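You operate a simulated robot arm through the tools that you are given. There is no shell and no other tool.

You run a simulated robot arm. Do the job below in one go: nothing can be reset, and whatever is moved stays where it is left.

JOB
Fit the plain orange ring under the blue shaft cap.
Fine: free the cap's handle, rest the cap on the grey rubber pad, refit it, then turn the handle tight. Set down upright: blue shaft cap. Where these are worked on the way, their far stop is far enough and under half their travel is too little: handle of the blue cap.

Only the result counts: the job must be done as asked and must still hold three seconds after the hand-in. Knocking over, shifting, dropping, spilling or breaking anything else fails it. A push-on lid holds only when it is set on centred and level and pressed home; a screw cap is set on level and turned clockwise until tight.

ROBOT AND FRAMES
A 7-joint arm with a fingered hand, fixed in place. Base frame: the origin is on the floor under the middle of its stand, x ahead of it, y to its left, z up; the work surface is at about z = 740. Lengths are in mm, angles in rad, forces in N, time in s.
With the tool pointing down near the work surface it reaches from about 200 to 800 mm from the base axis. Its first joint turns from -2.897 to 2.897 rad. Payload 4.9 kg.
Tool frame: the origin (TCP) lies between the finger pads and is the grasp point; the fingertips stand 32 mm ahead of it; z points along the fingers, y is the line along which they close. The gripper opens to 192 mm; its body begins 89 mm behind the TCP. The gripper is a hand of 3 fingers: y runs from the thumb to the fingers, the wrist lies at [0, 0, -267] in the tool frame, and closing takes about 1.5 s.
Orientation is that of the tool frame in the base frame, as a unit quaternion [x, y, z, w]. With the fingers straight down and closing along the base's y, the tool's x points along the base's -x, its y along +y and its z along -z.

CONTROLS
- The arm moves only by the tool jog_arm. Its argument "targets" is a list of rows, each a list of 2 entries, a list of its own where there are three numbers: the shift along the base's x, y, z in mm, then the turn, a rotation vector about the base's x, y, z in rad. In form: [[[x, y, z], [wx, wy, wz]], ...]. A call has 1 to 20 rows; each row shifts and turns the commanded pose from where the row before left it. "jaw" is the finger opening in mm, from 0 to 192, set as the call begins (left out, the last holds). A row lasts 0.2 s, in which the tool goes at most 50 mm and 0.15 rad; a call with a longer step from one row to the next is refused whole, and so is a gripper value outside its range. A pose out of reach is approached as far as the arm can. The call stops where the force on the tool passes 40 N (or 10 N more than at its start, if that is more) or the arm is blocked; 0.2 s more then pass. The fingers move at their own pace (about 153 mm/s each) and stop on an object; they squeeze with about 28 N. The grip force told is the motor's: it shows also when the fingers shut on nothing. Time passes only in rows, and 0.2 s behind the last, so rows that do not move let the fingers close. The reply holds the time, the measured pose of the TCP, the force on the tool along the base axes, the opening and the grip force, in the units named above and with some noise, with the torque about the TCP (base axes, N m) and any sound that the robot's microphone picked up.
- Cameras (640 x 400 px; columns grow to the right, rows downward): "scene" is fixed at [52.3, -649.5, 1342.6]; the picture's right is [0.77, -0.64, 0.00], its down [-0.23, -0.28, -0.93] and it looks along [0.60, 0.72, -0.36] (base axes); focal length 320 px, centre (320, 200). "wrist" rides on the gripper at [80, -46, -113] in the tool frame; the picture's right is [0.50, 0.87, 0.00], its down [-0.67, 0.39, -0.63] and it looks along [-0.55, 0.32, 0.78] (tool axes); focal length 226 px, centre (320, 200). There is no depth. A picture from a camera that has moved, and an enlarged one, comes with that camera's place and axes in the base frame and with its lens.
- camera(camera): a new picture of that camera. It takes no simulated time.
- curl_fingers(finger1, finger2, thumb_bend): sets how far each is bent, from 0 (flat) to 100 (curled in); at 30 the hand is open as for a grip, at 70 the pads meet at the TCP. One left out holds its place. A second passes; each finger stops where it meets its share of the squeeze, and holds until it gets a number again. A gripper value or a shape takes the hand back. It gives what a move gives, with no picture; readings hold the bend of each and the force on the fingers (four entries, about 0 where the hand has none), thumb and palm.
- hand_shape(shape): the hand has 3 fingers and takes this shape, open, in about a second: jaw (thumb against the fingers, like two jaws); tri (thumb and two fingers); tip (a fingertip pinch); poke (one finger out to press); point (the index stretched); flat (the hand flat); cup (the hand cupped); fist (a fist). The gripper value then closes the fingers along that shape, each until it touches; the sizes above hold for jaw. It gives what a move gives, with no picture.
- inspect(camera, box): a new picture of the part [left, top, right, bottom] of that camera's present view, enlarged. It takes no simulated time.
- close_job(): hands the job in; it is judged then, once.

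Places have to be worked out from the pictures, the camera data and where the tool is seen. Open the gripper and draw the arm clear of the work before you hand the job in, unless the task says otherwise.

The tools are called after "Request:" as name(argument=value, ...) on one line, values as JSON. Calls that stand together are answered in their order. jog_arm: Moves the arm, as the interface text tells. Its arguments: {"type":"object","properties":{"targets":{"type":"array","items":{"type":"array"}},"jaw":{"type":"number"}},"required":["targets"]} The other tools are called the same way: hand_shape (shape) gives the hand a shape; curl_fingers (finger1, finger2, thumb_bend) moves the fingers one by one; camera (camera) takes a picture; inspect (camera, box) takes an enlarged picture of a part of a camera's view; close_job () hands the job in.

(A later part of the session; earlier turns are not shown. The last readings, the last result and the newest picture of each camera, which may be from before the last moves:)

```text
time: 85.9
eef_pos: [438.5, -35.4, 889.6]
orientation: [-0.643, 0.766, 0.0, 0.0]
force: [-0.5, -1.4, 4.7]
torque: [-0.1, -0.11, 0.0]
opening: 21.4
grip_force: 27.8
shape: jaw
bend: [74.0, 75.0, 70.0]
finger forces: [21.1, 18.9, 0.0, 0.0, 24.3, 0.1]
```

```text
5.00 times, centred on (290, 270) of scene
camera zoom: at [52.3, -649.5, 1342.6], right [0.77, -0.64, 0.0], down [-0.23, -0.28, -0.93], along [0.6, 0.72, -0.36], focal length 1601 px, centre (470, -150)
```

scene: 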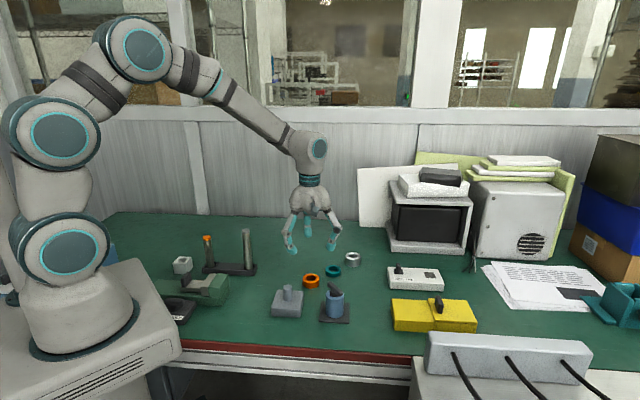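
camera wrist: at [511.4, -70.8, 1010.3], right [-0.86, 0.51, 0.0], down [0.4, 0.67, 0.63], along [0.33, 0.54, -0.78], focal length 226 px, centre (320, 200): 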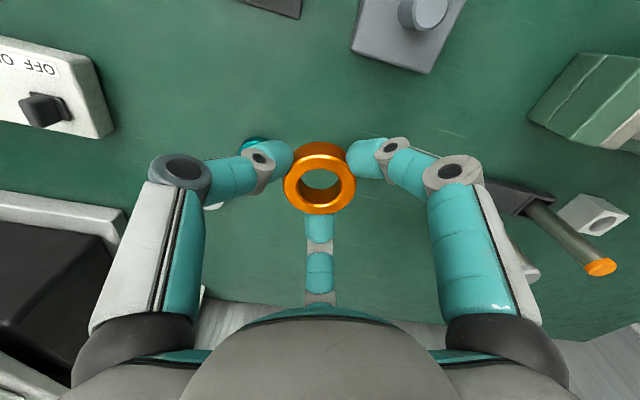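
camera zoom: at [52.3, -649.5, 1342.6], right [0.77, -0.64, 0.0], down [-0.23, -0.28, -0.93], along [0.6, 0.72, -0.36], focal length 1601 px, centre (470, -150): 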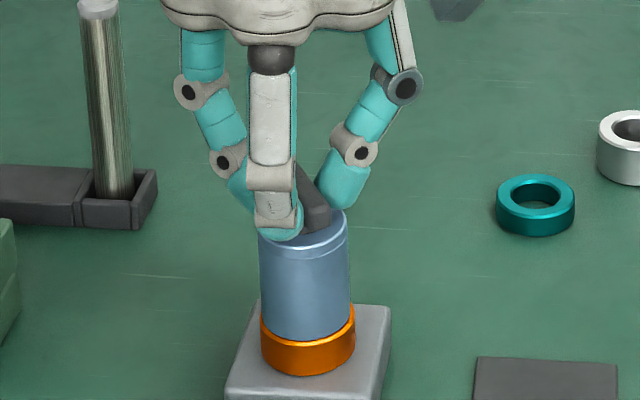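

Squeezing slid the cap about 2 mm toward -x on the ring, since the cap has play on the shaft. While holding the handle I'll shift back by (+2.4, -0.4) to re-centre it, then check.

Request:
jog_arm(targets=[[[0.8, -0.15, 0], [0, 0, 0]], [[0.8, -0.15, 0], [0, 0, 0]], [[0.8, -0.1, 0], [0, 0, 0]], [[0, 0, 0], [0, 0, 0]]])

Request:
inspect(camera="scene", box=[262, 250, 318, 310])

Request:
inspect(camera="wrist", box=[260, 60, 380, 180])

```text
time: 86.9
eef_pos: [442.0, -36.2, 888.6]
orientation: [-0.642, 0.767, 0.0, 0.002]
force: [-1.2, -1.8, 16.7]
torque: [-0.02, -0.03, -0.01]
opening: 21.3
grip_force: 27.9
shape: jaw
bend: [75.0, 75.0, 68.0]
finger forces: [25.9, 22.8, 0.0, 0.1, 57.1, 0.0]
```

```text
6.67 times, centred on (290, 280) of scene
camera zoom: at [52.3, -649.5, 1342.6], right [0.77, -0.64, 0.0], down [-0.23, -0.28, -0.93], along [0.6, 0.72, -0.36], focal length 2135 px, centre (520, -333)
```

zoom: 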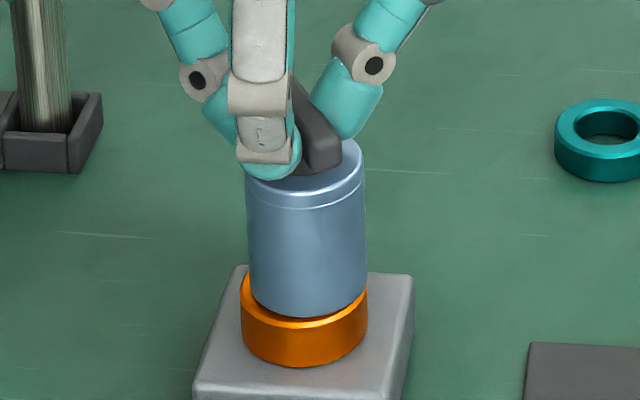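

```text
3.33 times, centred on (320, 120) of wrist
camera zoom: at [471.9, -122.5, 1000.7], right [-0.94, -0.34, 0.0], down [-0.27, 0.73, 0.63], along [-0.21, 0.59, -0.78], focal length 754 px, centre (320, 467)
```

zoom: 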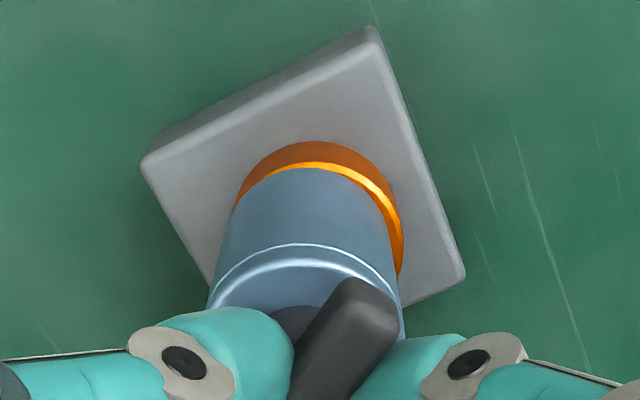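

The cap is back to about its set-down position and level, but the hand is pressing down on the cap top (16.7 N, mostly through the thumb). I'll raise 1 mm and ease 0.6 mm back to relieve it.

Request:
jog_arm(targets=[[[-0.3, 0.05, 0.5], [0, 0, 0]], [[-0.3, 0.05, 0.5], [0, 0, 0]], [[0, 0, 0], [0, 0, 0]]])

Request:
inspect(camera="scene", box=[262, 250, 318, 310])

```text
time: 87.7
eef_pos: [440.9, -36.8, 889.1]
orientation: [-0.643, 0.766, 0.0, 0.0]
force: [5.2, -0.2, 11.9]
torque: [-0.02, -0.35, 0.02]
opening: 20.8
grip_force: 27.7
shape: jaw
bend: [74.0, 75.0, 68.0]
finger forces: [21.7, 19.8, 0.0, 0.1, 61.3, 0.0]
```

```text
6.67 times, centred on (290, 280) of scene
camera zoom: at [52.3, -649.5, 1342.6], right [0.77, -0.64, 0.0], down [-0.23, -0.28, -0.93], along [0.6, 0.72, -0.36], focal length 2135 px, centre (520, -333)
```

zoom: 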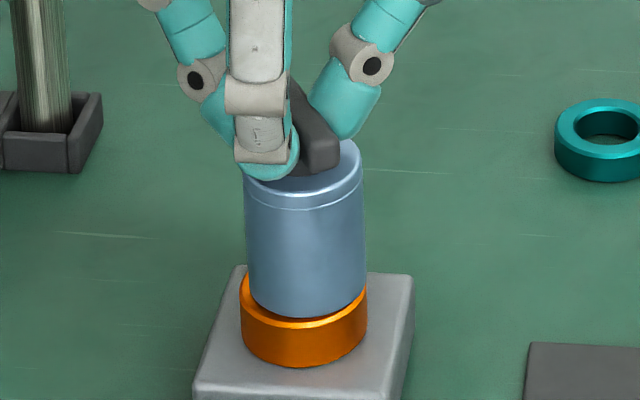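

The vertical load acts at the thumb tip, so it is probably riding on the wider neck disc beneath the bar. I'll release, raise 4 mm and regrip so the tips clear the neck.

Request:
jog_arm(targets=[[[0, 0, 0], [0, 0, 0]], [[0, 0, 0], [0, 0, 0]], [[0, 0, 0], [0, 0, 0]]], jaw=44)

Request:
jog_arm(targets=[[[0, 0, 4], [0, 0, 0]], [[0, 0, 0], [0, 0, 0]]])

Request:
inspect(camera="scene", box=[262, 250, 318, 310])

Request:
inspect(camera="wrist", box=[240, 80, 400, 230])

```text
time: 88.5
eef_pos: [439.4, -37.0, 888.4]
orientation: [-0.643, 0.766, 0.0, 0.0]
force: [-1.3, 0.9, 9.9]
torque: [-0.05, -0.21, 0.02]
opening: 43.8
grip_force: 0.0
shape: jaw
bend: [78.0, 78.0, 65.0]
finger forces: [0.0, 0.0, 0.0, 0.1, 12.2, 0.0]
```

```text
time: 89.1
eef_pos: [438.4, -36.1, 892.1]
orientation: [-0.643, 0.766, 0.0, 0.0]
force: [-0.7, -0.2, 0.1]
torque: [-0.01, 0.0, -0.01]
opening: 43.8
grip_force: 0.0
shape: jaw
bend: [78.0, 78.0, 70.0]
finger forces: [0.0, 0.0, 0.0, 0.0, 0.1, 0.1]
```

```text
6.67 times, centred on (290, 280) of scene
camera zoom: at [52.3, -649.5, 1342.6], right [0.77, -0.64, 0.0], down [-0.23, -0.28, -0.93], along [0.6, 0.72, -0.36], focal length 2135 px, centre (520, -333)
```

zoom: 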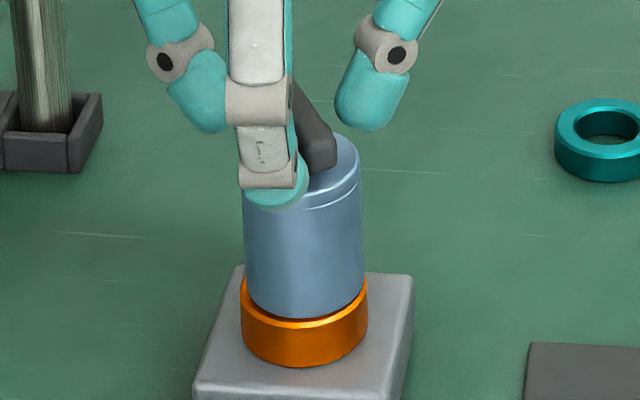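

```text
2.67 times, centred on (320, 155) of wrist
camera zoom: at [469.9, -122.6, 1003.8], right [-0.94, -0.34, 0.0], down [-0.26, 0.73, 0.63], along [-0.22, 0.59, -0.77], focal length 603 px, centre (320, 320)
```

zoom: 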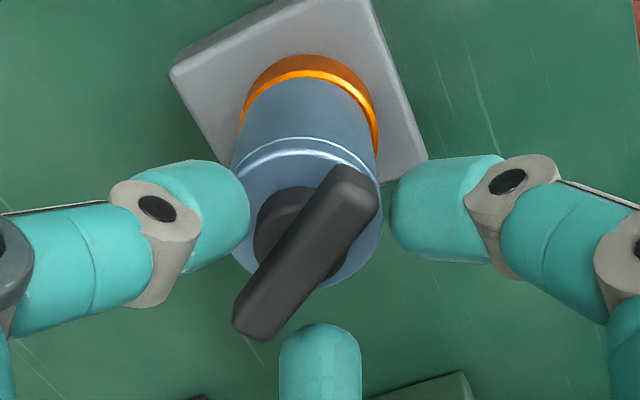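

After release the cap is back at its set-down place and level, and the bar has turned to about 72–75°. I'll re-aim with yaw -0.14 rad and a smaller offset (about 4.3 mm), a little higher, and look before closing.

Request:
jog_arm(targets=[[[0.0, 0.0, 1], [0, 0, 0]], [[0.6, 0.2, 0], [0, 0, -0.07]], [[0.55, 0.2, 0], [0, 0, -0.07]], [[0, 0, 0], [0, 0, 0]]])

Request:
inspect(camera="wrist", box=[220, 80, 420, 260])

Request:
inspect(camera="scene", box=[262, 250, 318, 310])

```text
time: 90.1
eef_pos: [442.1, -35.9, 894.3]
orientation: [-0.587, 0.81, 0.0, 0.0]
force: [-0.2, -0.5, -0.1]
torque: [-0.02, 0.01, -0.01]
opening: 43.9
grip_force: 0.1
shape: jaw
bend: [78.0, 78.0, 70.0]
finger forces: [0.1, 0.0, 0.1, 0.0, 0.0, 0.1]
```

```text
2.22 times, centred on (320, 170) of wrist
camera zoom: at [459.2, -125.6, 1005.7], right [-0.98, -0.21, 0.0], down [-0.16, 0.76, 0.63], along [-0.13, 0.62, -0.78], focal length 502 px, centre (320, 267)
```

zoom: 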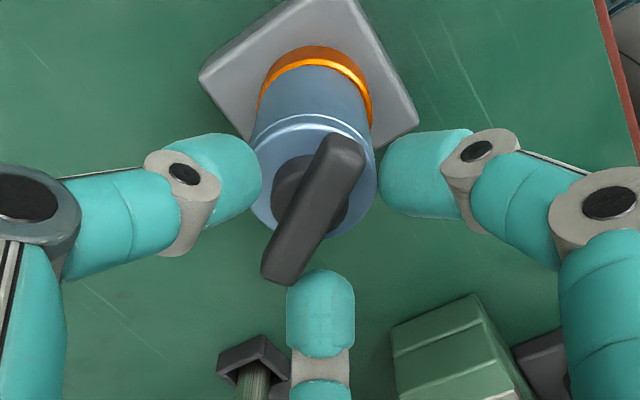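

```text
6.67 times, centred on (290, 280) of scene
camera zoom: at [52.3, -649.5, 1342.6], right [0.77, -0.64, 0.0], down [-0.23, -0.28, -0.93], along [0.6, 0.72, -0.36], focal length 2135 px, centre (520, -333)
```

zoom: 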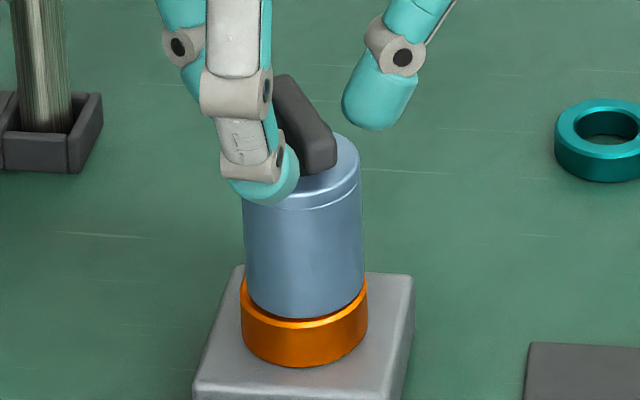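

The alignment matches the first grip. I'll close in steps.

Request:
jog_arm(targets=[[[0, 0, 0], [0, 0, 0]], [[0, 0, 0], [0, 0, 0]]], jaw=28)

Request:
jog_arm(targets=[[[0, 0, 0], [0, 0, 0]], [[0, 0, 0], [0, 0, 0]], [[0, 0, 0], [0, 0, 0]]], jaw=18)

Request:
inspect(camera="wrist", box=[220, 80, 420, 260])

Request:
inspect(camera="scene", box=[262, 250, 318, 310])

```text
time: 90.7
eef_pos: [440.7, -34.6, 893.9]
orientation: [-0.588, 0.809, 0.0, -0.001]
force: [-0.9, -0.2, 0.8]
torque: [-0.01, 0.04, -0.03]
opening: 28.4
grip_force: 0.0
shape: jaw
bend: [76.0, 76.0, 70.0]
finger forces: [0.3, 0.2, 0.0, 0.0, 0.0, 0.1]
```

```text
time: 91.5
eef_pos: [441.4, -35.3, 895.0]
orientation: [-0.588, 0.809, -0.001, 0.0]
force: [-1.1, 0.7, 0.0]
torque: [-0.01, 0.01, -0.01]
opening: 18.6
grip_force: 0.0
shape: jaw
bend: [74.0, 74.0, 70.0]
finger forces: [1.1, 1.2, 0.1, 0.0, 1.5, 0.0]
```

```text
2.22 times, centred on (320, 170) of wrist
camera zoom: at [459.2, -125.6, 1005.7], right [-0.98, -0.21, 0.0], down [-0.16, 0.76, 0.63], along [-0.13, 0.62, -0.78], focal length 502 px, centre (320, 267)
```

zoom: 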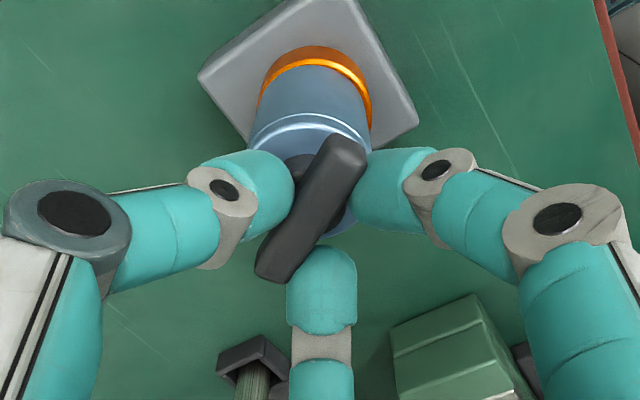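

```text
6.67 times, centred on (290, 280) of scene
camera zoom: at [52.3, -649.5, 1342.6], right [0.77, -0.64, 0.0], down [-0.23, -0.28, -0.93], along [0.6, 0.72, -0.36], focal length 2135 px, centre (520, -333)
```

zoom: 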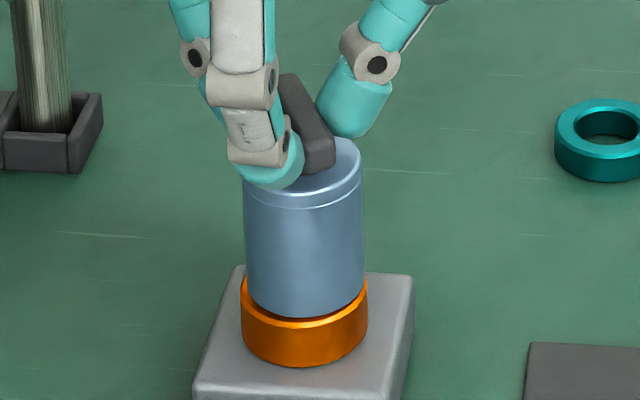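

The contact is light and balanced (about 1 N each) and the cap is undisturbed. I'll squeeze fully.

Request:
jog_arm(targets=[[[0, 0, 0], [0, 0, 0]], [[0, 0, 0], [0, 0, 0]], [[0, 0, 0], [0, 0, 0]]], jaw=12)

Request:
inspect(camera="wrist", box=[220, 80, 420, 260])

Request:
inspect(camera="scene", box=[262, 250, 318, 310])

```text
time: 92.3
eef_pos: [440.4, -35.8, 893.9]
orientation: [-0.588, 0.809, 0.0, 0.0]
force: [-0.2, 0.1, 0.4]
torque: [0.01, -0.06, 0.02]
opening: 15.4
grip_force: 28.5
shape: jaw
bend: [75.0, 75.0, 70.0]
finger forces: [20.6, 20.5, 0.1, 0.0, 27.6, 0.0]
```

```text
2.22 times, centred on (320, 170) of wrist
camera zoom: at [459.2, -125.7, 1005.6], right [-0.98, -0.21, 0.0], down [-0.16, 0.76, 0.63], along [-0.13, 0.62, -0.78], focal length 502 px, centre (320, 267)
```

zoom: 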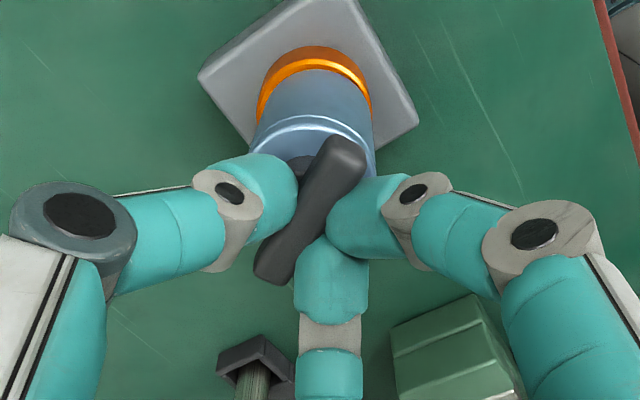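

```text
6.67 times, centred on (290, 280) of scene
camera zoom: at [52.3, -649.5, 1342.6], right [0.77, -0.64, 0.0], down [-0.23, -0.28, -0.93], along [0.6, 0.72, -0.36], focal length 2135 px, centre (520, -333)
```

zoom: 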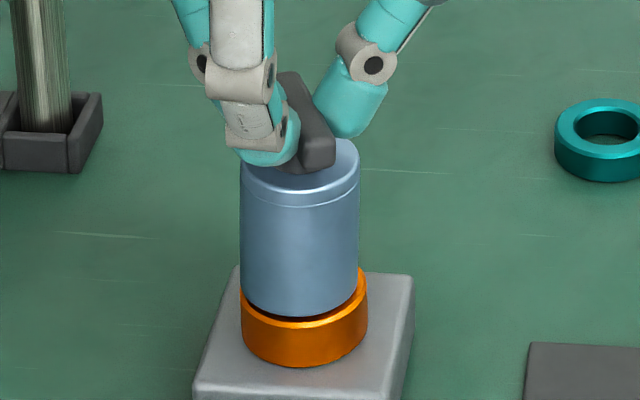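

The grip is balanced with no vertical load, but the cap was drawn about 1–2 mm toward -x. I'll shift (+1.6, -0.5) while gripping to re-centre it on the shaft.

Request:
jog_arm(targets=[[[0.8, -0.25, 0], [0, 0, 0]], [[0.8, -0.25, 0], [0, 0, 0]], [[0, 0, 0], [0, 0, 0]]])

Request:
inspect(camera="scene", box=[262, 250, 318, 310])

Request:
inspect(camera="wrist", box=[220, 80, 420, 260])

```text
time: 93.1
eef_pos: [443.8, -36.3, 893.9]
orientation: [-0.587, 0.809, 0.0, 0.0]
force: [-1.3, 0.6, 3.1]
torque: [0.01, 0.06, 0.02]
opening: 15.8
grip_force: 28.0
shape: jaw
bend: [75.0, 75.0, 70.0]
finger forces: [22.9, 22.6, 0.1, 0.0, 27.0, 0.0]
```

```text
6.67 times, centred on (290, 280) of scene
camera zoom: at [52.3, -649.5, 1342.6], right [0.77, -0.64, 0.0], down [-0.23, -0.28, -0.93], along [0.6, 0.72, -0.36], focal length 2135 px, centre (520, -333)
```

zoom: 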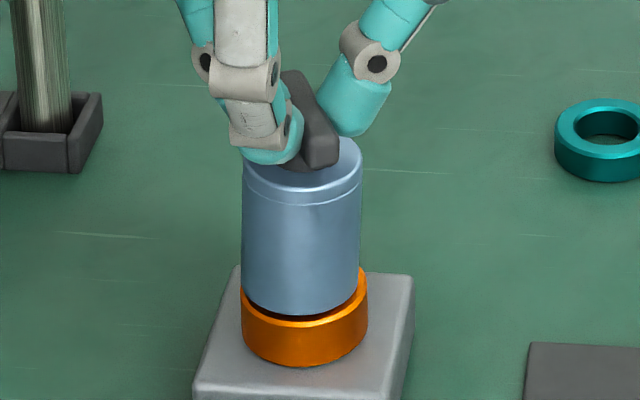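

```text
2.22 times, centred on (320, 170) of wrist
camera zoom: at [460.9, -125.9, 1005.6], right [-0.98, -0.21, 0.0], down [-0.16, 0.76, 0.63], along [-0.13, 0.62, -0.78], focal length 502 px, centre (320, 267)
```

zoom: 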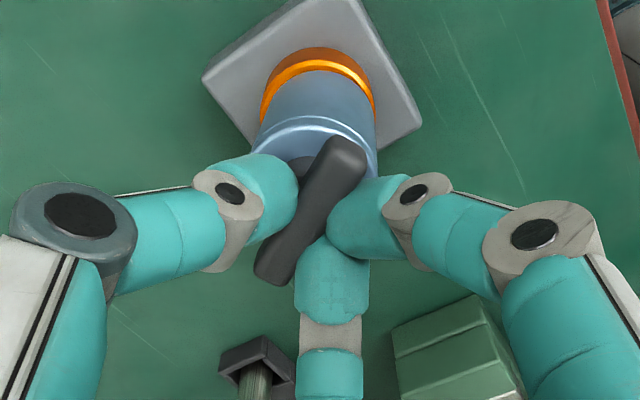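

The top is centred but the strong squeeze has cocked the cap slightly, with its base about 2 mm off. I'll relax to a light cage (about 19 mm) so the cap settles flat, then turn with light contact only.

Request:
jog_arm(targets=[[[0, 0, 0], [0, 0, 0]], [[0, 0, 0], [0, 0, 0]], [[0, 0, 0], [0, 0, 0]]], jaw=20)

Request:
inspect(camera="scene", box=[262, 250, 318, 310])

Request:
inspect(camera="wrist", box=[220, 80, 420, 260])

```text
time: 93.9
eef_pos: [443.3, -36.6, 894.1]
orientation: [-0.588, 0.809, 0.0, 0.0]
force: [-1.6, -0.2, 5.0]
torque: [0.04, 0.01, -0.03]
opening: 19.9
grip_force: 0.0
shape: jaw
bend: [75.0, 76.0, 70.0]
finger forces: [1.3, 7.1, 0.1, 0.0, 0.9, 0.0]
```

```text
6.67 times, centred on (290, 280) of scene
camera zoom: at [52.3, -649.5, 1342.6], right [0.77, -0.64, 0.0], down [-0.23, -0.28, -0.93], along [0.6, 0.72, -0.36], focal length 2135 px, centre (520, -333)
```

zoom: 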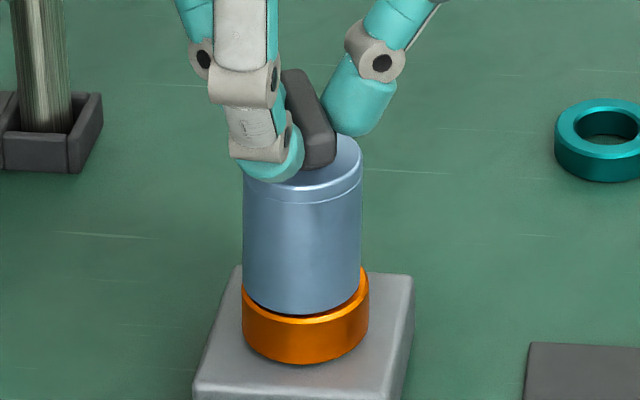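

```text
2.22 times, centred on (320, 170) of wrist
camera zoom: at [460.9, -125.8, 1005.7], right [-0.98, -0.21, 0.0], down [-0.16, 0.76, 0.63], along [-0.13, 0.62, -0.78], focal length 502 px, centre (320, 267)
```

zoom: 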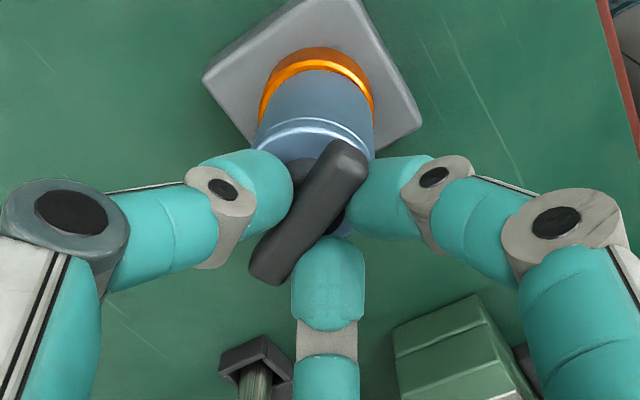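

One finger is still resting on the cap. I'll open wider to let the cap settle, then look at its resting position.

Request:
jog_arm(targets=[[[0, 0, 0], [0, 0, 0]], [[0, 0, 0], [0, 0, 0]], [[0, 0, 0], [0, 0, 0]]], jaw=40)

Request:
inspect(camera="scene", box=[262, 250, 318, 310])

Request:
inspect(camera="wrist", box=[240, 80, 400, 230])

```text
time: 94.7
eef_pos: [442.4, -37.0, 893.8]
orientation: [-0.588, 0.809, 0.001, 0.0]
force: [-0.6, 0.3, 0.7]
torque: [-0.01, -0.02, -0.02]
opening: 39.7
grip_force: 0.2
shape: jaw
bend: [77.0, 77.0, 70.0]
finger forces: [0.2, 0.2, 0.0, 0.0, 0.0, 0.0]
```

```text
6.67 times, centred on (290, 280) of scene
camera zoom: at [52.3, -649.5, 1342.6], right [0.77, -0.64, 0.0], down [-0.23, -0.28, -0.93], along [0.6, 0.72, -0.36], focal length 2135 px, centre (520, -333)
```

zoom: 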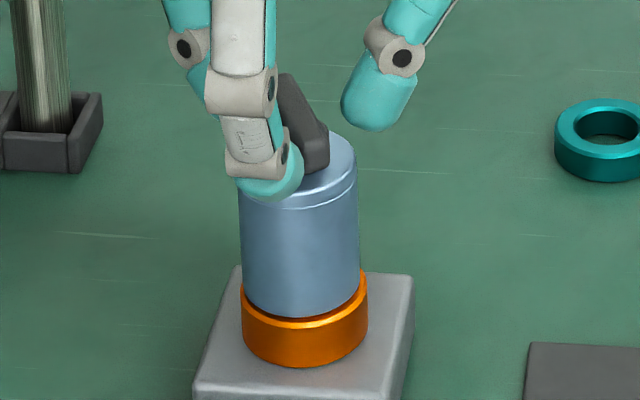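

```text
2.67 times, centred on (320, 155) of wrist
camera zoom: at [460.8, -125.9, 1005.4], right [-0.98, -0.21, 0.0], down [-0.16, 0.76, 0.63], along [-0.13, 0.62, -0.78], focal length 603 px, centre (320, 320)
```

zoom: 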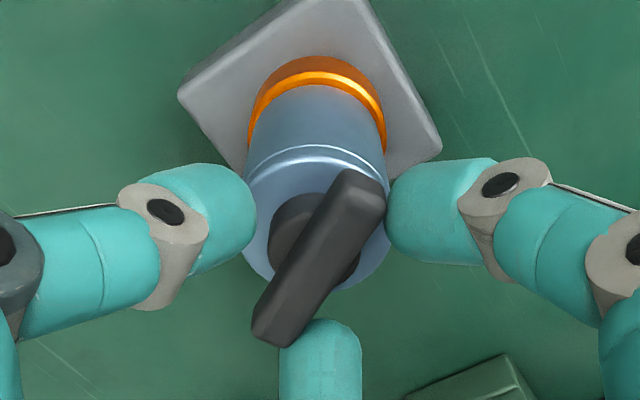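

The cap settles level but now rests about 1.8 mm off. I'll re-centre it cleanly by lightly closing on its body at the known shaft axis (444.0, -36.8). At this yaw the fingers clear the bar ends.

Request:
jog_arm(targets=[[[0, 0, 0], [0, 0, 0]], [[0, 0, 0], [0, 0, 0]], [[0, 0, 0], [0, 0, 0]], [[1.2, -0.6, 0], [0, 0, 0]], [[1.1, -0.6, 0], [0, 0, 0]], [[0, 0, -15], [0, 0, 0]], [[0, 0, -20], [0, 0, 0]], [[0, 0, -15], [0, 0, 0]], [[0, 0, -10], [0, 0, 0]], [[0, 0, 0], [0, 0, 0]]], jaw=104)

Request:
inspect(camera="wrist", box=[200, 80, 440, 260])

Request:
inspect(camera="scene", box=[250, 240, 330, 320])

```text
time: 96.9
eef_pos: [446.1, -36.7, 833.4]
orientation: [-0.588, 0.809, 0.0, 0.001]
force: [-0.4, 0.4, 0.6]
torque: [0.03, 0.01, 0.01]
opening: 103.2
grip_force: 0.1
shape: jaw
bend: [35.0, 35.0, 70.0]
finger forces: [0.1, 0.0, 0.1, 0.0, 0.0, 0.0]
```

```text
2.22 times, centred on (320, 170) of wrist
camera zoom: at [463.2, -127.1, 945.2], right [-0.98, -0.21, 0.0], down [-0.16, 0.76, 0.63], along [-0.13, 0.62, -0.78], focal length 502 px, centre (320, 267)
```

zoom: 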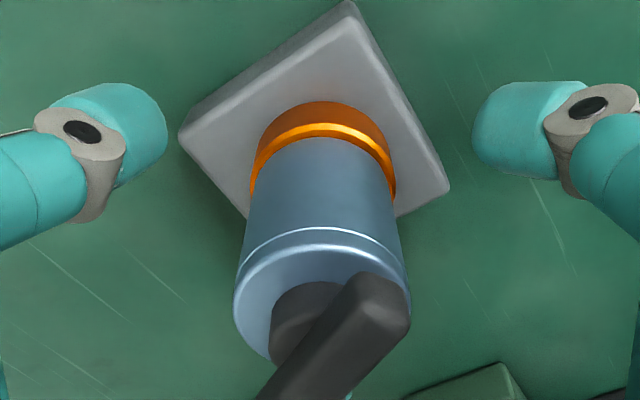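

```text
5.00 times, centred on (290, 280) of scene
camera zoom: at [52.3, -649.5, 1342.6], right [0.77, -0.64, 0.0], down [-0.23, -0.28, -0.93], along [0.6, 0.72, -0.36], focal length 1601 px, centre (470, -200)
```

zoom: 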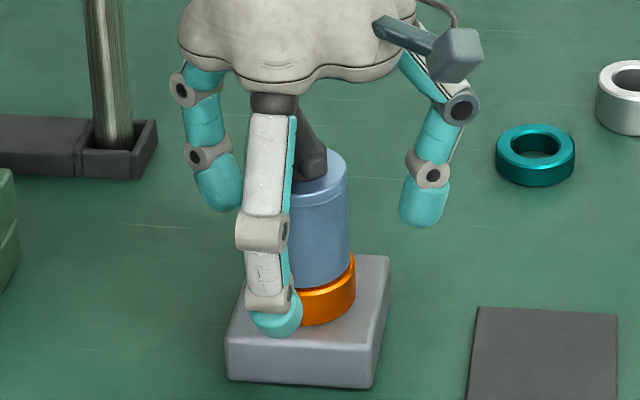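

The tool axis is at (444.1, -36.8). I'll close lightly to centre the cap.

Request:
jog_arm(targets=[[[0, 0, 0], [0, 0, 0]], [[0, 0, 0], [0, 0, 0]], [[0, 0, 0], [0, 0, 0]]], jaw=50)

Request:
jog_arm(targets=[[[0, 0, 0], [0, 0, 0]], [[0, 0, 0], [0, 0, 0]], [[0, 0, 0], [0, 0, 0]]], jaw=42)

Request:
inspect(camera="wrist", box=[200, 80, 440, 260])

Request:
inspect(camera="scene", box=[262, 250, 318, 310])

```text
time: 97.7
eef_pos: [444.8, -37.6, 832.6]
orientation: [-0.588, 0.809, 0.0, -0.001]
force: [0.5, -0.7, -0.6]
torque: [0.01, 0.0, -0.01]
opening: 50.5
grip_force: 0.0
shape: jaw
bend: [78.0, 78.0, 70.0]
finger forces: [0.1, 0.1, 0.0, 0.0, 0.1, 0.1]
```

```text
time: 98.5
eef_pos: [444.6, -37.3, 832.6]
orientation: [-0.588, 0.809, 0.0, 0.0]
force: [-0.1, 0.3, 1.5]
torque: [0.03, 0.04, -0.01]
opening: 43.0
grip_force: 0.1
shape: jaw
bend: [52.0, 52.0, 70.0]
finger forces: [0.6, 1.5, 0.0, 0.0, 0.3, 0.0]
```

```text
2.22 times, centred on (320, 170) of wrist
camera zoom: at [463.1, -127.1, 945.4], right [-0.98, -0.21, 0.0], down [-0.16, 0.76, 0.63], along [-0.13, 0.62, -0.78], focal length 502 px, centre (320, 267)
```

zoom: 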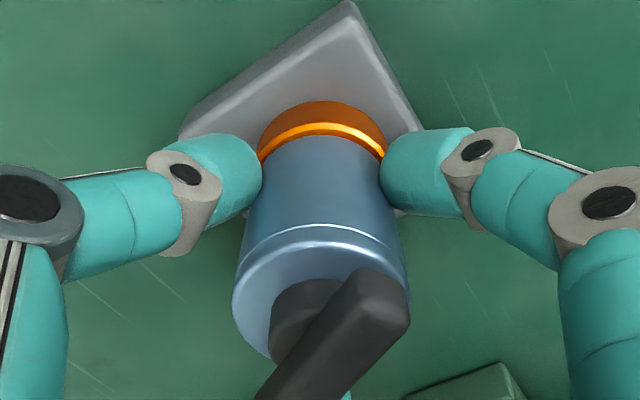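

```text
6.67 times, centred on (290, 280) of scene
camera zoom: at [52.3, -649.5, 1342.6], right [0.77, -0.64, 0.0], down [-0.23, -0.28, -0.93], along [0.6, 0.72, -0.36], focal length 2135 px, centre (520, -333)
```

zoom: 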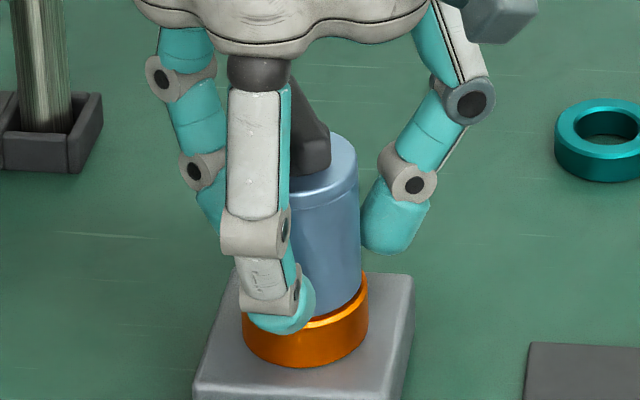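

The cap touches lightly. A brief fuller squeeze will centre it on the hand axis, and then I'll release and check.

Request:
jog_arm(targets=[[[0, 0, 0], [0, 0, 0]], [[0, 0, 0], [0, 0, 0]]], jaw=40)

Request:
jog_arm(targets=[[[0, 0, -1.0], [0, 0, 0]], [[0, 0, 0], [0, 0, 0]]])

Request:
inspect(camera="scene", box=[262, 250, 318, 310])

```text
time: 99.1
eef_pos: [445.2, -36.4, 832.5]
orientation: [-0.588, 0.809, 0.0, -0.001]
force: [0.4, 1.3, -2.2]
torque: [0.02, 0.06, 0.01]
opening: 40.0
grip_force: 27.5
shape: jaw
bend: [78.0, 77.0, 70.0]
finger forces: [24.8, 25.1, 0.0, 0.0, 24.9, 0.1]
```

```text
time: 99.7
eef_pos: [445.7, -36.9, 833.8]
orientation: [-0.587, 0.809, 0.0, 0.001]
force: [-2.3, 0.4, 2.5]
torque: [0.01, 0.03, 0.0]
opening: 40.1
grip_force: 28.2
shape: jaw
bend: [78.0, 77.0, 70.0]
finger forces: [26.1, 25.9, 0.0, 0.0, 25.1, 0.0]
```

```text
6.67 times, centred on (290, 280) of scene
camera zoom: at [52.3, -649.5, 1342.6], right [0.77, -0.64, 0.0], down [-0.23, -0.28, -0.93], along [0.6, 0.72, -0.36], focal length 2135 px, centre (520, -333)
```

zoom: 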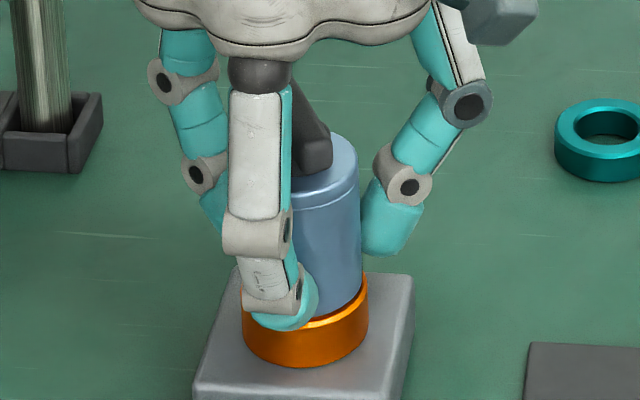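

Gripping lifted the cap a hair and lowering re-seated it. I'll press slightly more, release and rise to check the resting state.

Request:
jog_arm(targets=[[[0.5, -0.4, -0.6], [0, 0, 0]], [[0, 0, 0], [0, 0, 0]]])

Request:
jog_arm(targets=[[[0, 0, 0], [0, 0, 0]], [[0, 0, 0], [0, 0, 0]], [[0, 0, 0], [0, 0, 0]], [[0, 0, 0], [0, 0, 0]]], jaw=104)

Request:
jog_arm(targets=[[[0, 0, 20], [0, 0, 0]], [[0, 0, 25], [0, 0, 0]], [[0, 0, 25], [0, 0, 0]], [[0, 0, 0], [0, 0, 0]]])

Request:
inspect(camera="scene", box=[262, 250, 318, 310])

Request:
inspect(camera="wrist", box=[220, 60, 420, 220])

```text
time: 100.3
eef_pos: [445.5, -38.7, 832.6]
orientation: [-0.589, 0.808, 0.0, 0.001]
force: [-4.7, 2.4, 10.9]
torque: [0.08, 0.13, 0.04]
opening: 40.2
grip_force: 28.5
shape: jaw
bend: [78.0, 77.0, 70.0]
finger forces: [27.8, 28.7, 0.0, 0.0, 25.0, 0.0]
```

```text
time: 101.3
eef_pos: [445.3, -38.0, 831.7]
orientation: [-0.588, 0.809, 0.0, 0.0]
force: [0.1, 0.0, 0.5]
torque: [-0.01, -0.01, -0.01]
opening: 103.3
grip_force: 0.1
shape: jaw
bend: [35.0, 35.0, 70.0]
finger forces: [0.1, 0.0, 0.1, 0.1, 0.0, 0.0]
```

```text
time: 102.3
eef_pos: [444.7, -37.0, 902.2]
orientation: [-0.588, 0.809, 0.0, 0.0]
force: [-0.1, 0.2, 0.4]
torque: [-0.01, 0.0, 0.01]
opening: 103.6
grip_force: 0.0
shape: jaw
bend: [35.0, 35.0, 70.0]
finger forces: [0.0, 0.0, 0.1, 0.0, 0.1, 0.0]
```

```text
6.67 times, centred on (290, 280) of scene
camera zoom: at [52.3, -649.5, 1342.6], right [0.77, -0.64, 0.0], down [-0.23, -0.28, -0.93], along [0.6, 0.72, -0.36], focal length 2135 px, centre (520, -333)
```

zoom: 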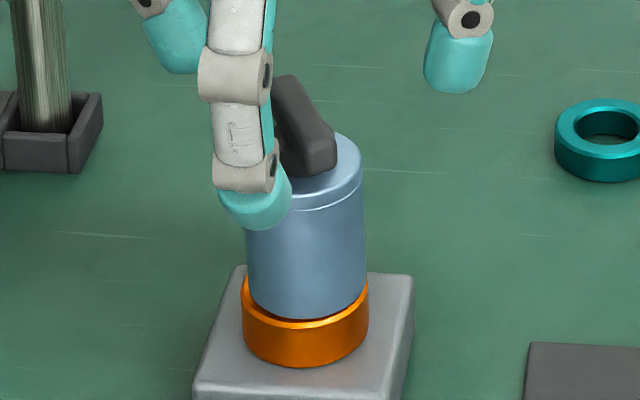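

```text
2.50 times, centred on (320, 140) of wrist
camera zoom: at [463.8, -126.9, 1013.9], right [-0.98, -0.21, 0.0], down [-0.16, 0.76, 0.63], along [-0.13, 0.62, -0.78], focal length 565 px, centre (320, 350)
```

zoom: 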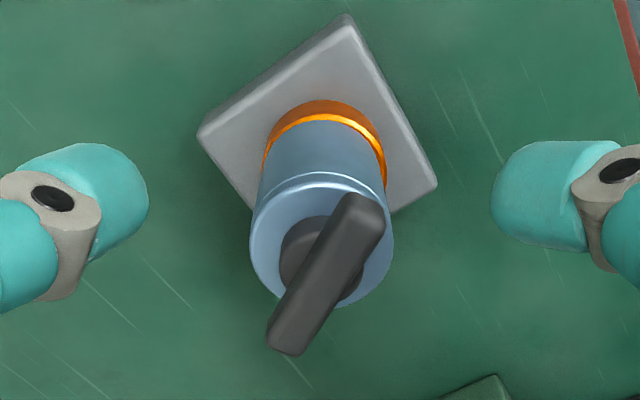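

The cap is back at its centred, level set-down position at about (444.5, -37.1). I'll regrip the handle at TCP z≈888 with a 3.4 mm offset and +0.04 rad yaw, closing in stages.

Request:
jog_arm(targets=[[[-1.7, 0.4, -3], [0, 0, 0.02]], [[-1.7, 0.4, -5], [0, 0, 0.02]], [[0, 0, -5.5], [0, 0, 0]], [[0, 0, 0], [0, 0, 0]]])

Request:
jog_arm(targets=[[[0, 0, 0], [0, 0, 0]], [[0, 0, 0], [0, 0, 0]], [[0, 0, 0], [0, 0, 0]], [[0, 0, 0], [0, 0, 0]]], jaw=28)

Request:
inspect(camera="wrist", box=[220, 80, 420, 260])

Request:
inspect(camera="scene", box=[262, 250, 318, 310])

```text
time: 103.3
eef_pos: [441.6, -36.6, 888.6]
orientation: [-0.604, 0.797, 0.001, 0.0]
force: [-0.2, 0.7, 0.1]
torque: [0.02, 0.01, -0.01]
opening: 103.2
grip_force: 0.1
shape: jaw
bend: [35.0, 35.0, 70.0]
finger forces: [0.0, 0.0, 0.0, 0.0, 0.0, 0.0]
```

```text
time: 104.3
eef_pos: [441.6, -36.2, 888.2]
orientation: [-0.604, 0.797, 0.0, 0.001]
force: [0.2, 0.2, 0.1]
torque: [0.02, -0.02, 0.0]
opening: 28.5
grip_force: 0.0
shape: jaw
bend: [76.0, 76.0, 70.0]
finger forces: [0.5, 0.4, 0.0, 0.0, 0.6, 0.1]
```

```text
2.22 times, centred on (320, 170) of wrist
camera zoom: at [463.6, -126.0, 1000.3], right [-0.97, -0.25, 0.0], down [-0.19, 0.75, 0.63], along [-0.15, 0.61, -0.78], focal length 502 px, centre (320, 267)
```

zoom: 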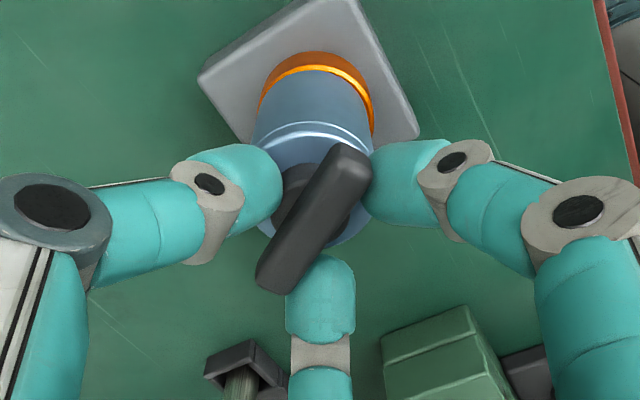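

```text
6.67 times, centred on (290, 280) of scene
camera zoom: at [52.3, -649.5, 1342.6], right [0.77, -0.64, 0.0], down [-0.23, -0.28, -0.93], along [0.6, 0.72, -0.36], focal length 2135 px, centre (520, -333)
```

zoom: 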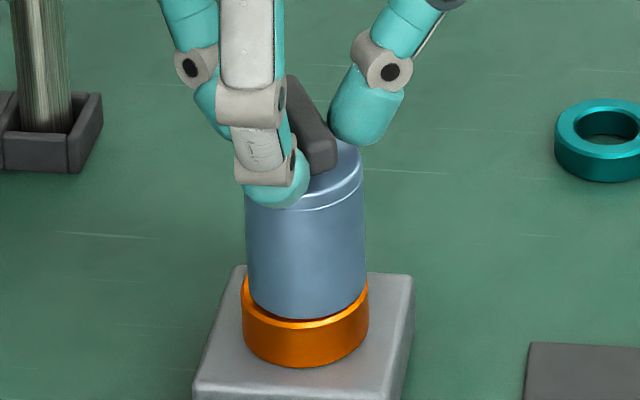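

All three pads are just touching evenly, with the cap undisturbed. I'll close a little further to a light hold.

Request:
jog_arm(targets=[[[0, 0, 0], [0, 0, 0]], [[0, 0, 0], [0, 0, 0]]], jaw=23)

Request:
jog_arm(targets=[[[0, 0, 0], [0, 0, 0]], [[0, 0, 0], [0, 0, 0]]], jaw=20)

Request:
inspect(camera="scene", box=[262, 250, 318, 310])

Request:
inspect(camera="wrist", box=[220, 80, 420, 260])

```text
time: 104.9
eef_pos: [441.1, -36.3, 889.7]
orientation: [-0.604, 0.797, 0.0, 0.002]
force: [-2.9, 0.4, 12.2]
torque: [-0.02, 0.03, -0.01]
opening: 21.1
grip_force: 28.3
shape: jaw
bend: [76.0, 75.0, 69.0]
finger forces: [20.7, 22.4, 0.0, 0.1, 30.2, 0.1]
```

```text
time: 105.5
eef_pos: [443.3, -36.8, 888.5]
orientation: [-0.604, 0.797, 0.0, 0.002]
force: [-1.8, 0.6, 12.5]
torque: [0.01, -0.14, 0.0]
opening: 21.0
grip_force: 0.0
shape: jaw
bend: [75.0, 75.0, 68.0]
finger forces: [1.5, 1.5, 0.0, 0.0, 16.5, 0.0]
```

```text
6.67 times, centred on (290, 280) of scene
camera zoom: at [52.3, -649.5, 1342.6], right [0.77, -0.64, 0.0], down [-0.23, -0.28, -0.93], along [0.6, 0.72, -0.36], focal length 2135 px, centre (520, -333)
```

zoom: 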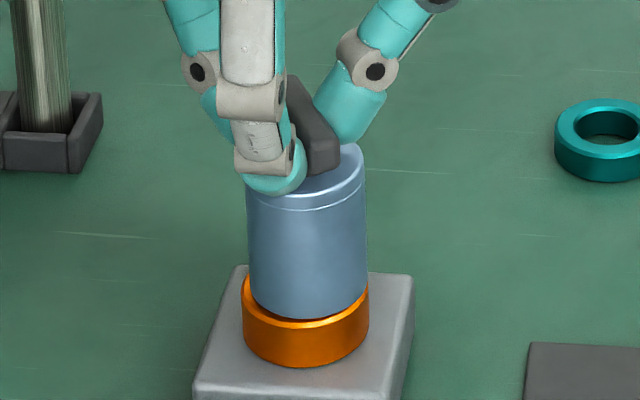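

```text
2.22 times, centred on (320, 170) of wrist
camera zoom: at [463.8, -126.0, 1000.9], right [-0.97, -0.25, 0.0], down [-0.19, 0.75, 0.63], along [-0.15, 0.61, -0.78], focal length 502 px, centre (320, 267)
```

zoom: 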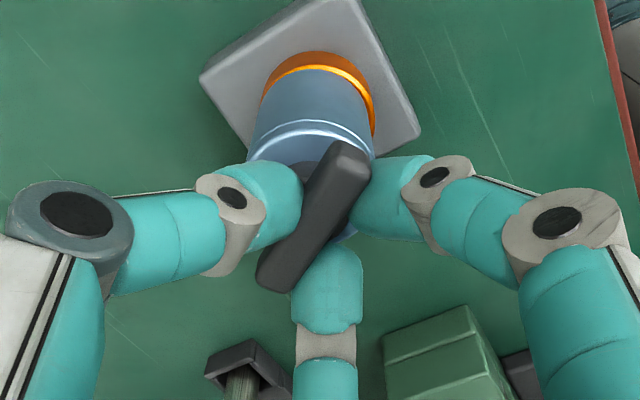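

The cap is level and pressed down by about 12 N, with light finger contact. I'll start turning clockwise about the shaft axis in small steps and watch the torque.

Request:
jog_arm(targets=[[[0.08, 0.35, 0.3], [0, 0, -0.1]], [[0.11, 0.33, 0], [0, 0, -0.1]], [[0.14, 0.33, 0], [0, 0, -0.1]]])

Request:
inspect(camera="scene", box=[262, 250, 318, 310])

Request:
inspect(camera="wrist", box=[220, 80, 420, 260])

```text
time: 106.3
eef_pos: [442.2, -36.0, 888.7]
orientation: [-0.477, 0.879, 0.0, 0.001]
force: [-0.6, 0.1, 13.5]
torque: [-0.07, -0.17, -0.03]
opening: 20.8
grip_force: 0.1
shape: jaw
bend: [75.0, 75.0, 68.0]
finger forces: [1.3, 1.5, 0.1, 0.0, 17.4, 0.0]
```

```text
6.67 times, centred on (290, 280) of scene
camera zoom: at [52.3, -649.5, 1342.6], right [0.77, -0.64, 0.0], down [-0.23, -0.28, -0.93], along [0.6, 0.72, -0.36], focal length 2135 px, centre (520, -333)
```

zoom: 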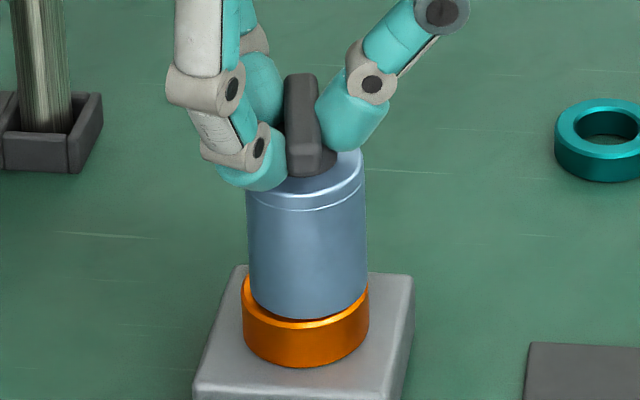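

```text
2.22 times, centred on (320, 170) of wrist
camera zoom: at [436.6, -127.6, 1000.8], right [-1.0, 0.05, 0.0], down [0.04, 0.77, 0.63], along [0.03, 0.63, -0.78], focal length 502 px, centre (320, 267)
```

zoom: 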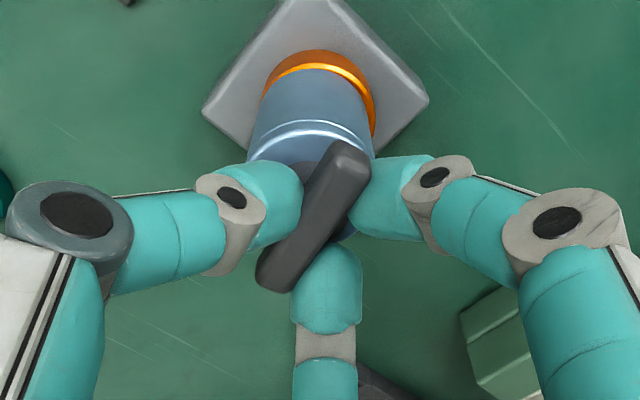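

The bar turns with the hand and the cap stays put and level. I'll continue clockwise.

Request:
jog_arm(targets=[[[0.18, 0.3, 0], [0, 0, -0.1]], [[0.21, 0.29, 0], [0, 0, -0.1]], [[0.23, 0.27, 0], [0, 0, -0.1]], [[0.26, 0.24, 0], [0, 0, -0.1]]])

Request:
jog_arm(targets=[[[0.28, 0.22, 0], [0, 0, -0.1]], [[0.3, 0.18, 0], [0, 0, -0.1]], [[0.32, 0.16, 0], [0, 0, -0.1]]])

Request:
inspect(camera="scene", box=[262, 250, 318, 310])

Request:
inspect(camera="wrist", box=[220, 80, 420, 260])

```text
time: 107.3
eef_pos: [443.8, -35.1, 888.8]
orientation: [-0.293, 0.956, 0.0, 0.001]
force: [-0.2, 1.5, 14.9]
torque: [-0.16, -0.13, 0.04]
opening: 20.9
grip_force: 0.0
shape: jaw
bend: [75.0, 75.0, 68.0]
finger forces: [1.6, 1.5, 0.1, 0.0, 17.9, 0.0]
```

```text
time: 108.1
eef_pos: [444.5, -33.5, 888.4]
orientation: [-0.147, 0.989, 0.0, 0.001]
force: [1.3, -0.3, 13.3]
torque: [-0.22, -0.12, 0.03]
opening: 21.0
grip_force: 0.1
shape: jaw
bend: [75.0, 75.0, 68.0]
finger forces: [1.4, 1.3, 0.1, 0.0, 18.3, 0.1]
```

```text
6.67 times, centred on (290, 280) of scene
camera zoom: at [52.3, -649.5, 1342.6], right [0.77, -0.64, 0.0], down [-0.23, -0.28, -0.93], along [0.6, 0.72, -0.36], focal length 2135 px, centre (520, -333)
```

zoom: 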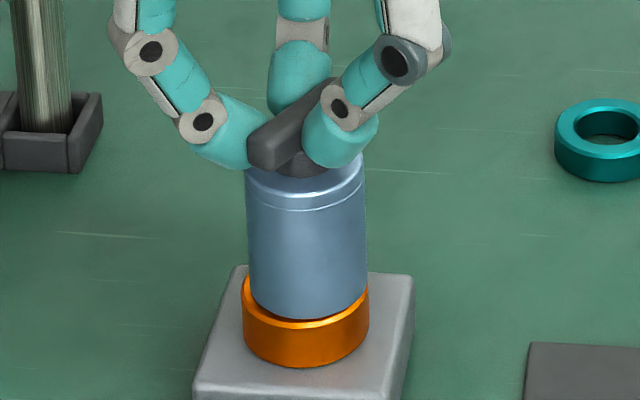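

```text
2.22 times, centred on (320, 170) of wrist
camera zoom: at [380.6, -100.9, 1000.8], right [-0.73, 0.68, 0.0], down [0.53, 0.57, 0.63], along [0.43, 0.46, -0.78], focal length 502 px, centre (320, 267)
```

zoom: 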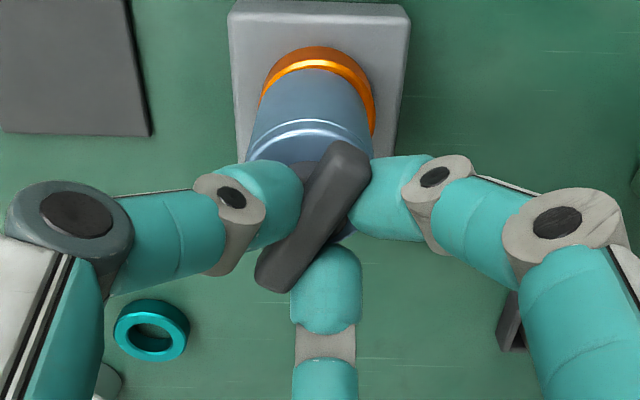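

Turned about 57° clockwise so far; the cap stays level and centred with low torque. I'll continue in smaller batches until it goes tight.

Request:
jog_arm(targets=[[[0.34, 0.12, 0], [0, 0, -0.1]], [[0.34, 0.09, 0], [0, 0, -0.1]], [[0.35, 0.05, 0], [0, 0, -0.1]]])

Request:
jog_arm(targets=[[[0.36, 0.02, 0], [0, 0, -0.1]], [[0.35, -0.02, 0], [0, 0, -0.1]], [[0.35, -0.05, 0], [0, 0, -0.1]]])

Request:
inspect(camera="scene", box=[262, 250, 318, 310])

Request:
inspect(camera="wrist", box=[220, 80, 420, 260])

```text
time: 108.9
eef_pos: [444.8, -34.4, 889.3]
orientation: [0.003, 1.0, -0.001, 0.001]
force: [1.7, 0.0, 12.9]
torque: [-0.21, -0.07, 0.0]
opening: 20.8
grip_force: 0.1
shape: jaw
bend: [75.0, 74.0, 68.0]
finger forces: [1.6, 1.3, 0.1, 0.0, 18.2, 0.0]
```

```text
time: 109.7
eef_pos: [447.5, -33.4, 890.7]
orientation: [0.153, 0.988, 0.0, 0.002]
force: [5.1, -2.9, 16.5]
torque: [-0.37, -0.04, 0.24]
opening: 21.1
grip_force: 0.2
shape: jaw
bend: [74.0, 74.0, 68.0]
finger forces: [0.0, 4.3, 0.0, 0.0, 25.4, 0.1]
```

```text
6.67 times, centred on (290, 280) of scene
camera zoom: at [52.3, -649.5, 1342.6], right [0.77, -0.64, 0.0], down [-0.23, -0.28, -0.93], along [0.6, 0.72, -0.36], focal length 2135 px, centre (520, -333)
```

zoom: 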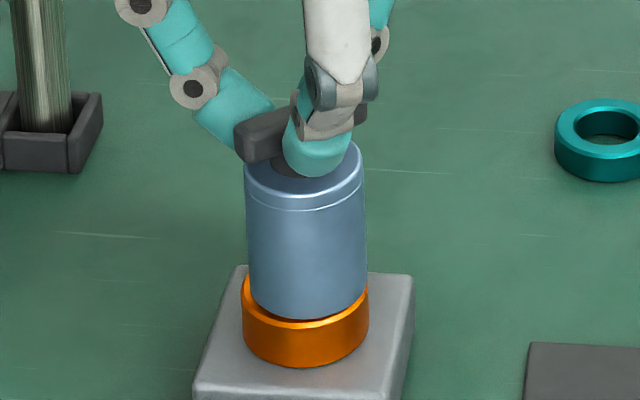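

```text
2.22 times, centred on (320, 170) of wrist
camera zoom: at [356.2, -53.6, 1001.3], right [-0.22, 0.98, 0.0], down [0.76, 0.17, 0.63], along [0.62, 0.14, -0.77], focal length 502 px, centre (320, 267)
```

zoom: 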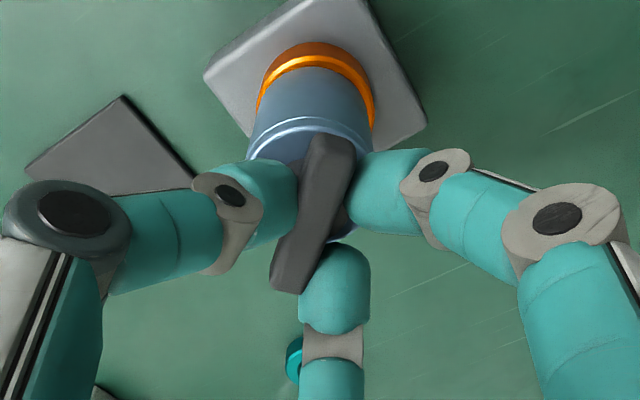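

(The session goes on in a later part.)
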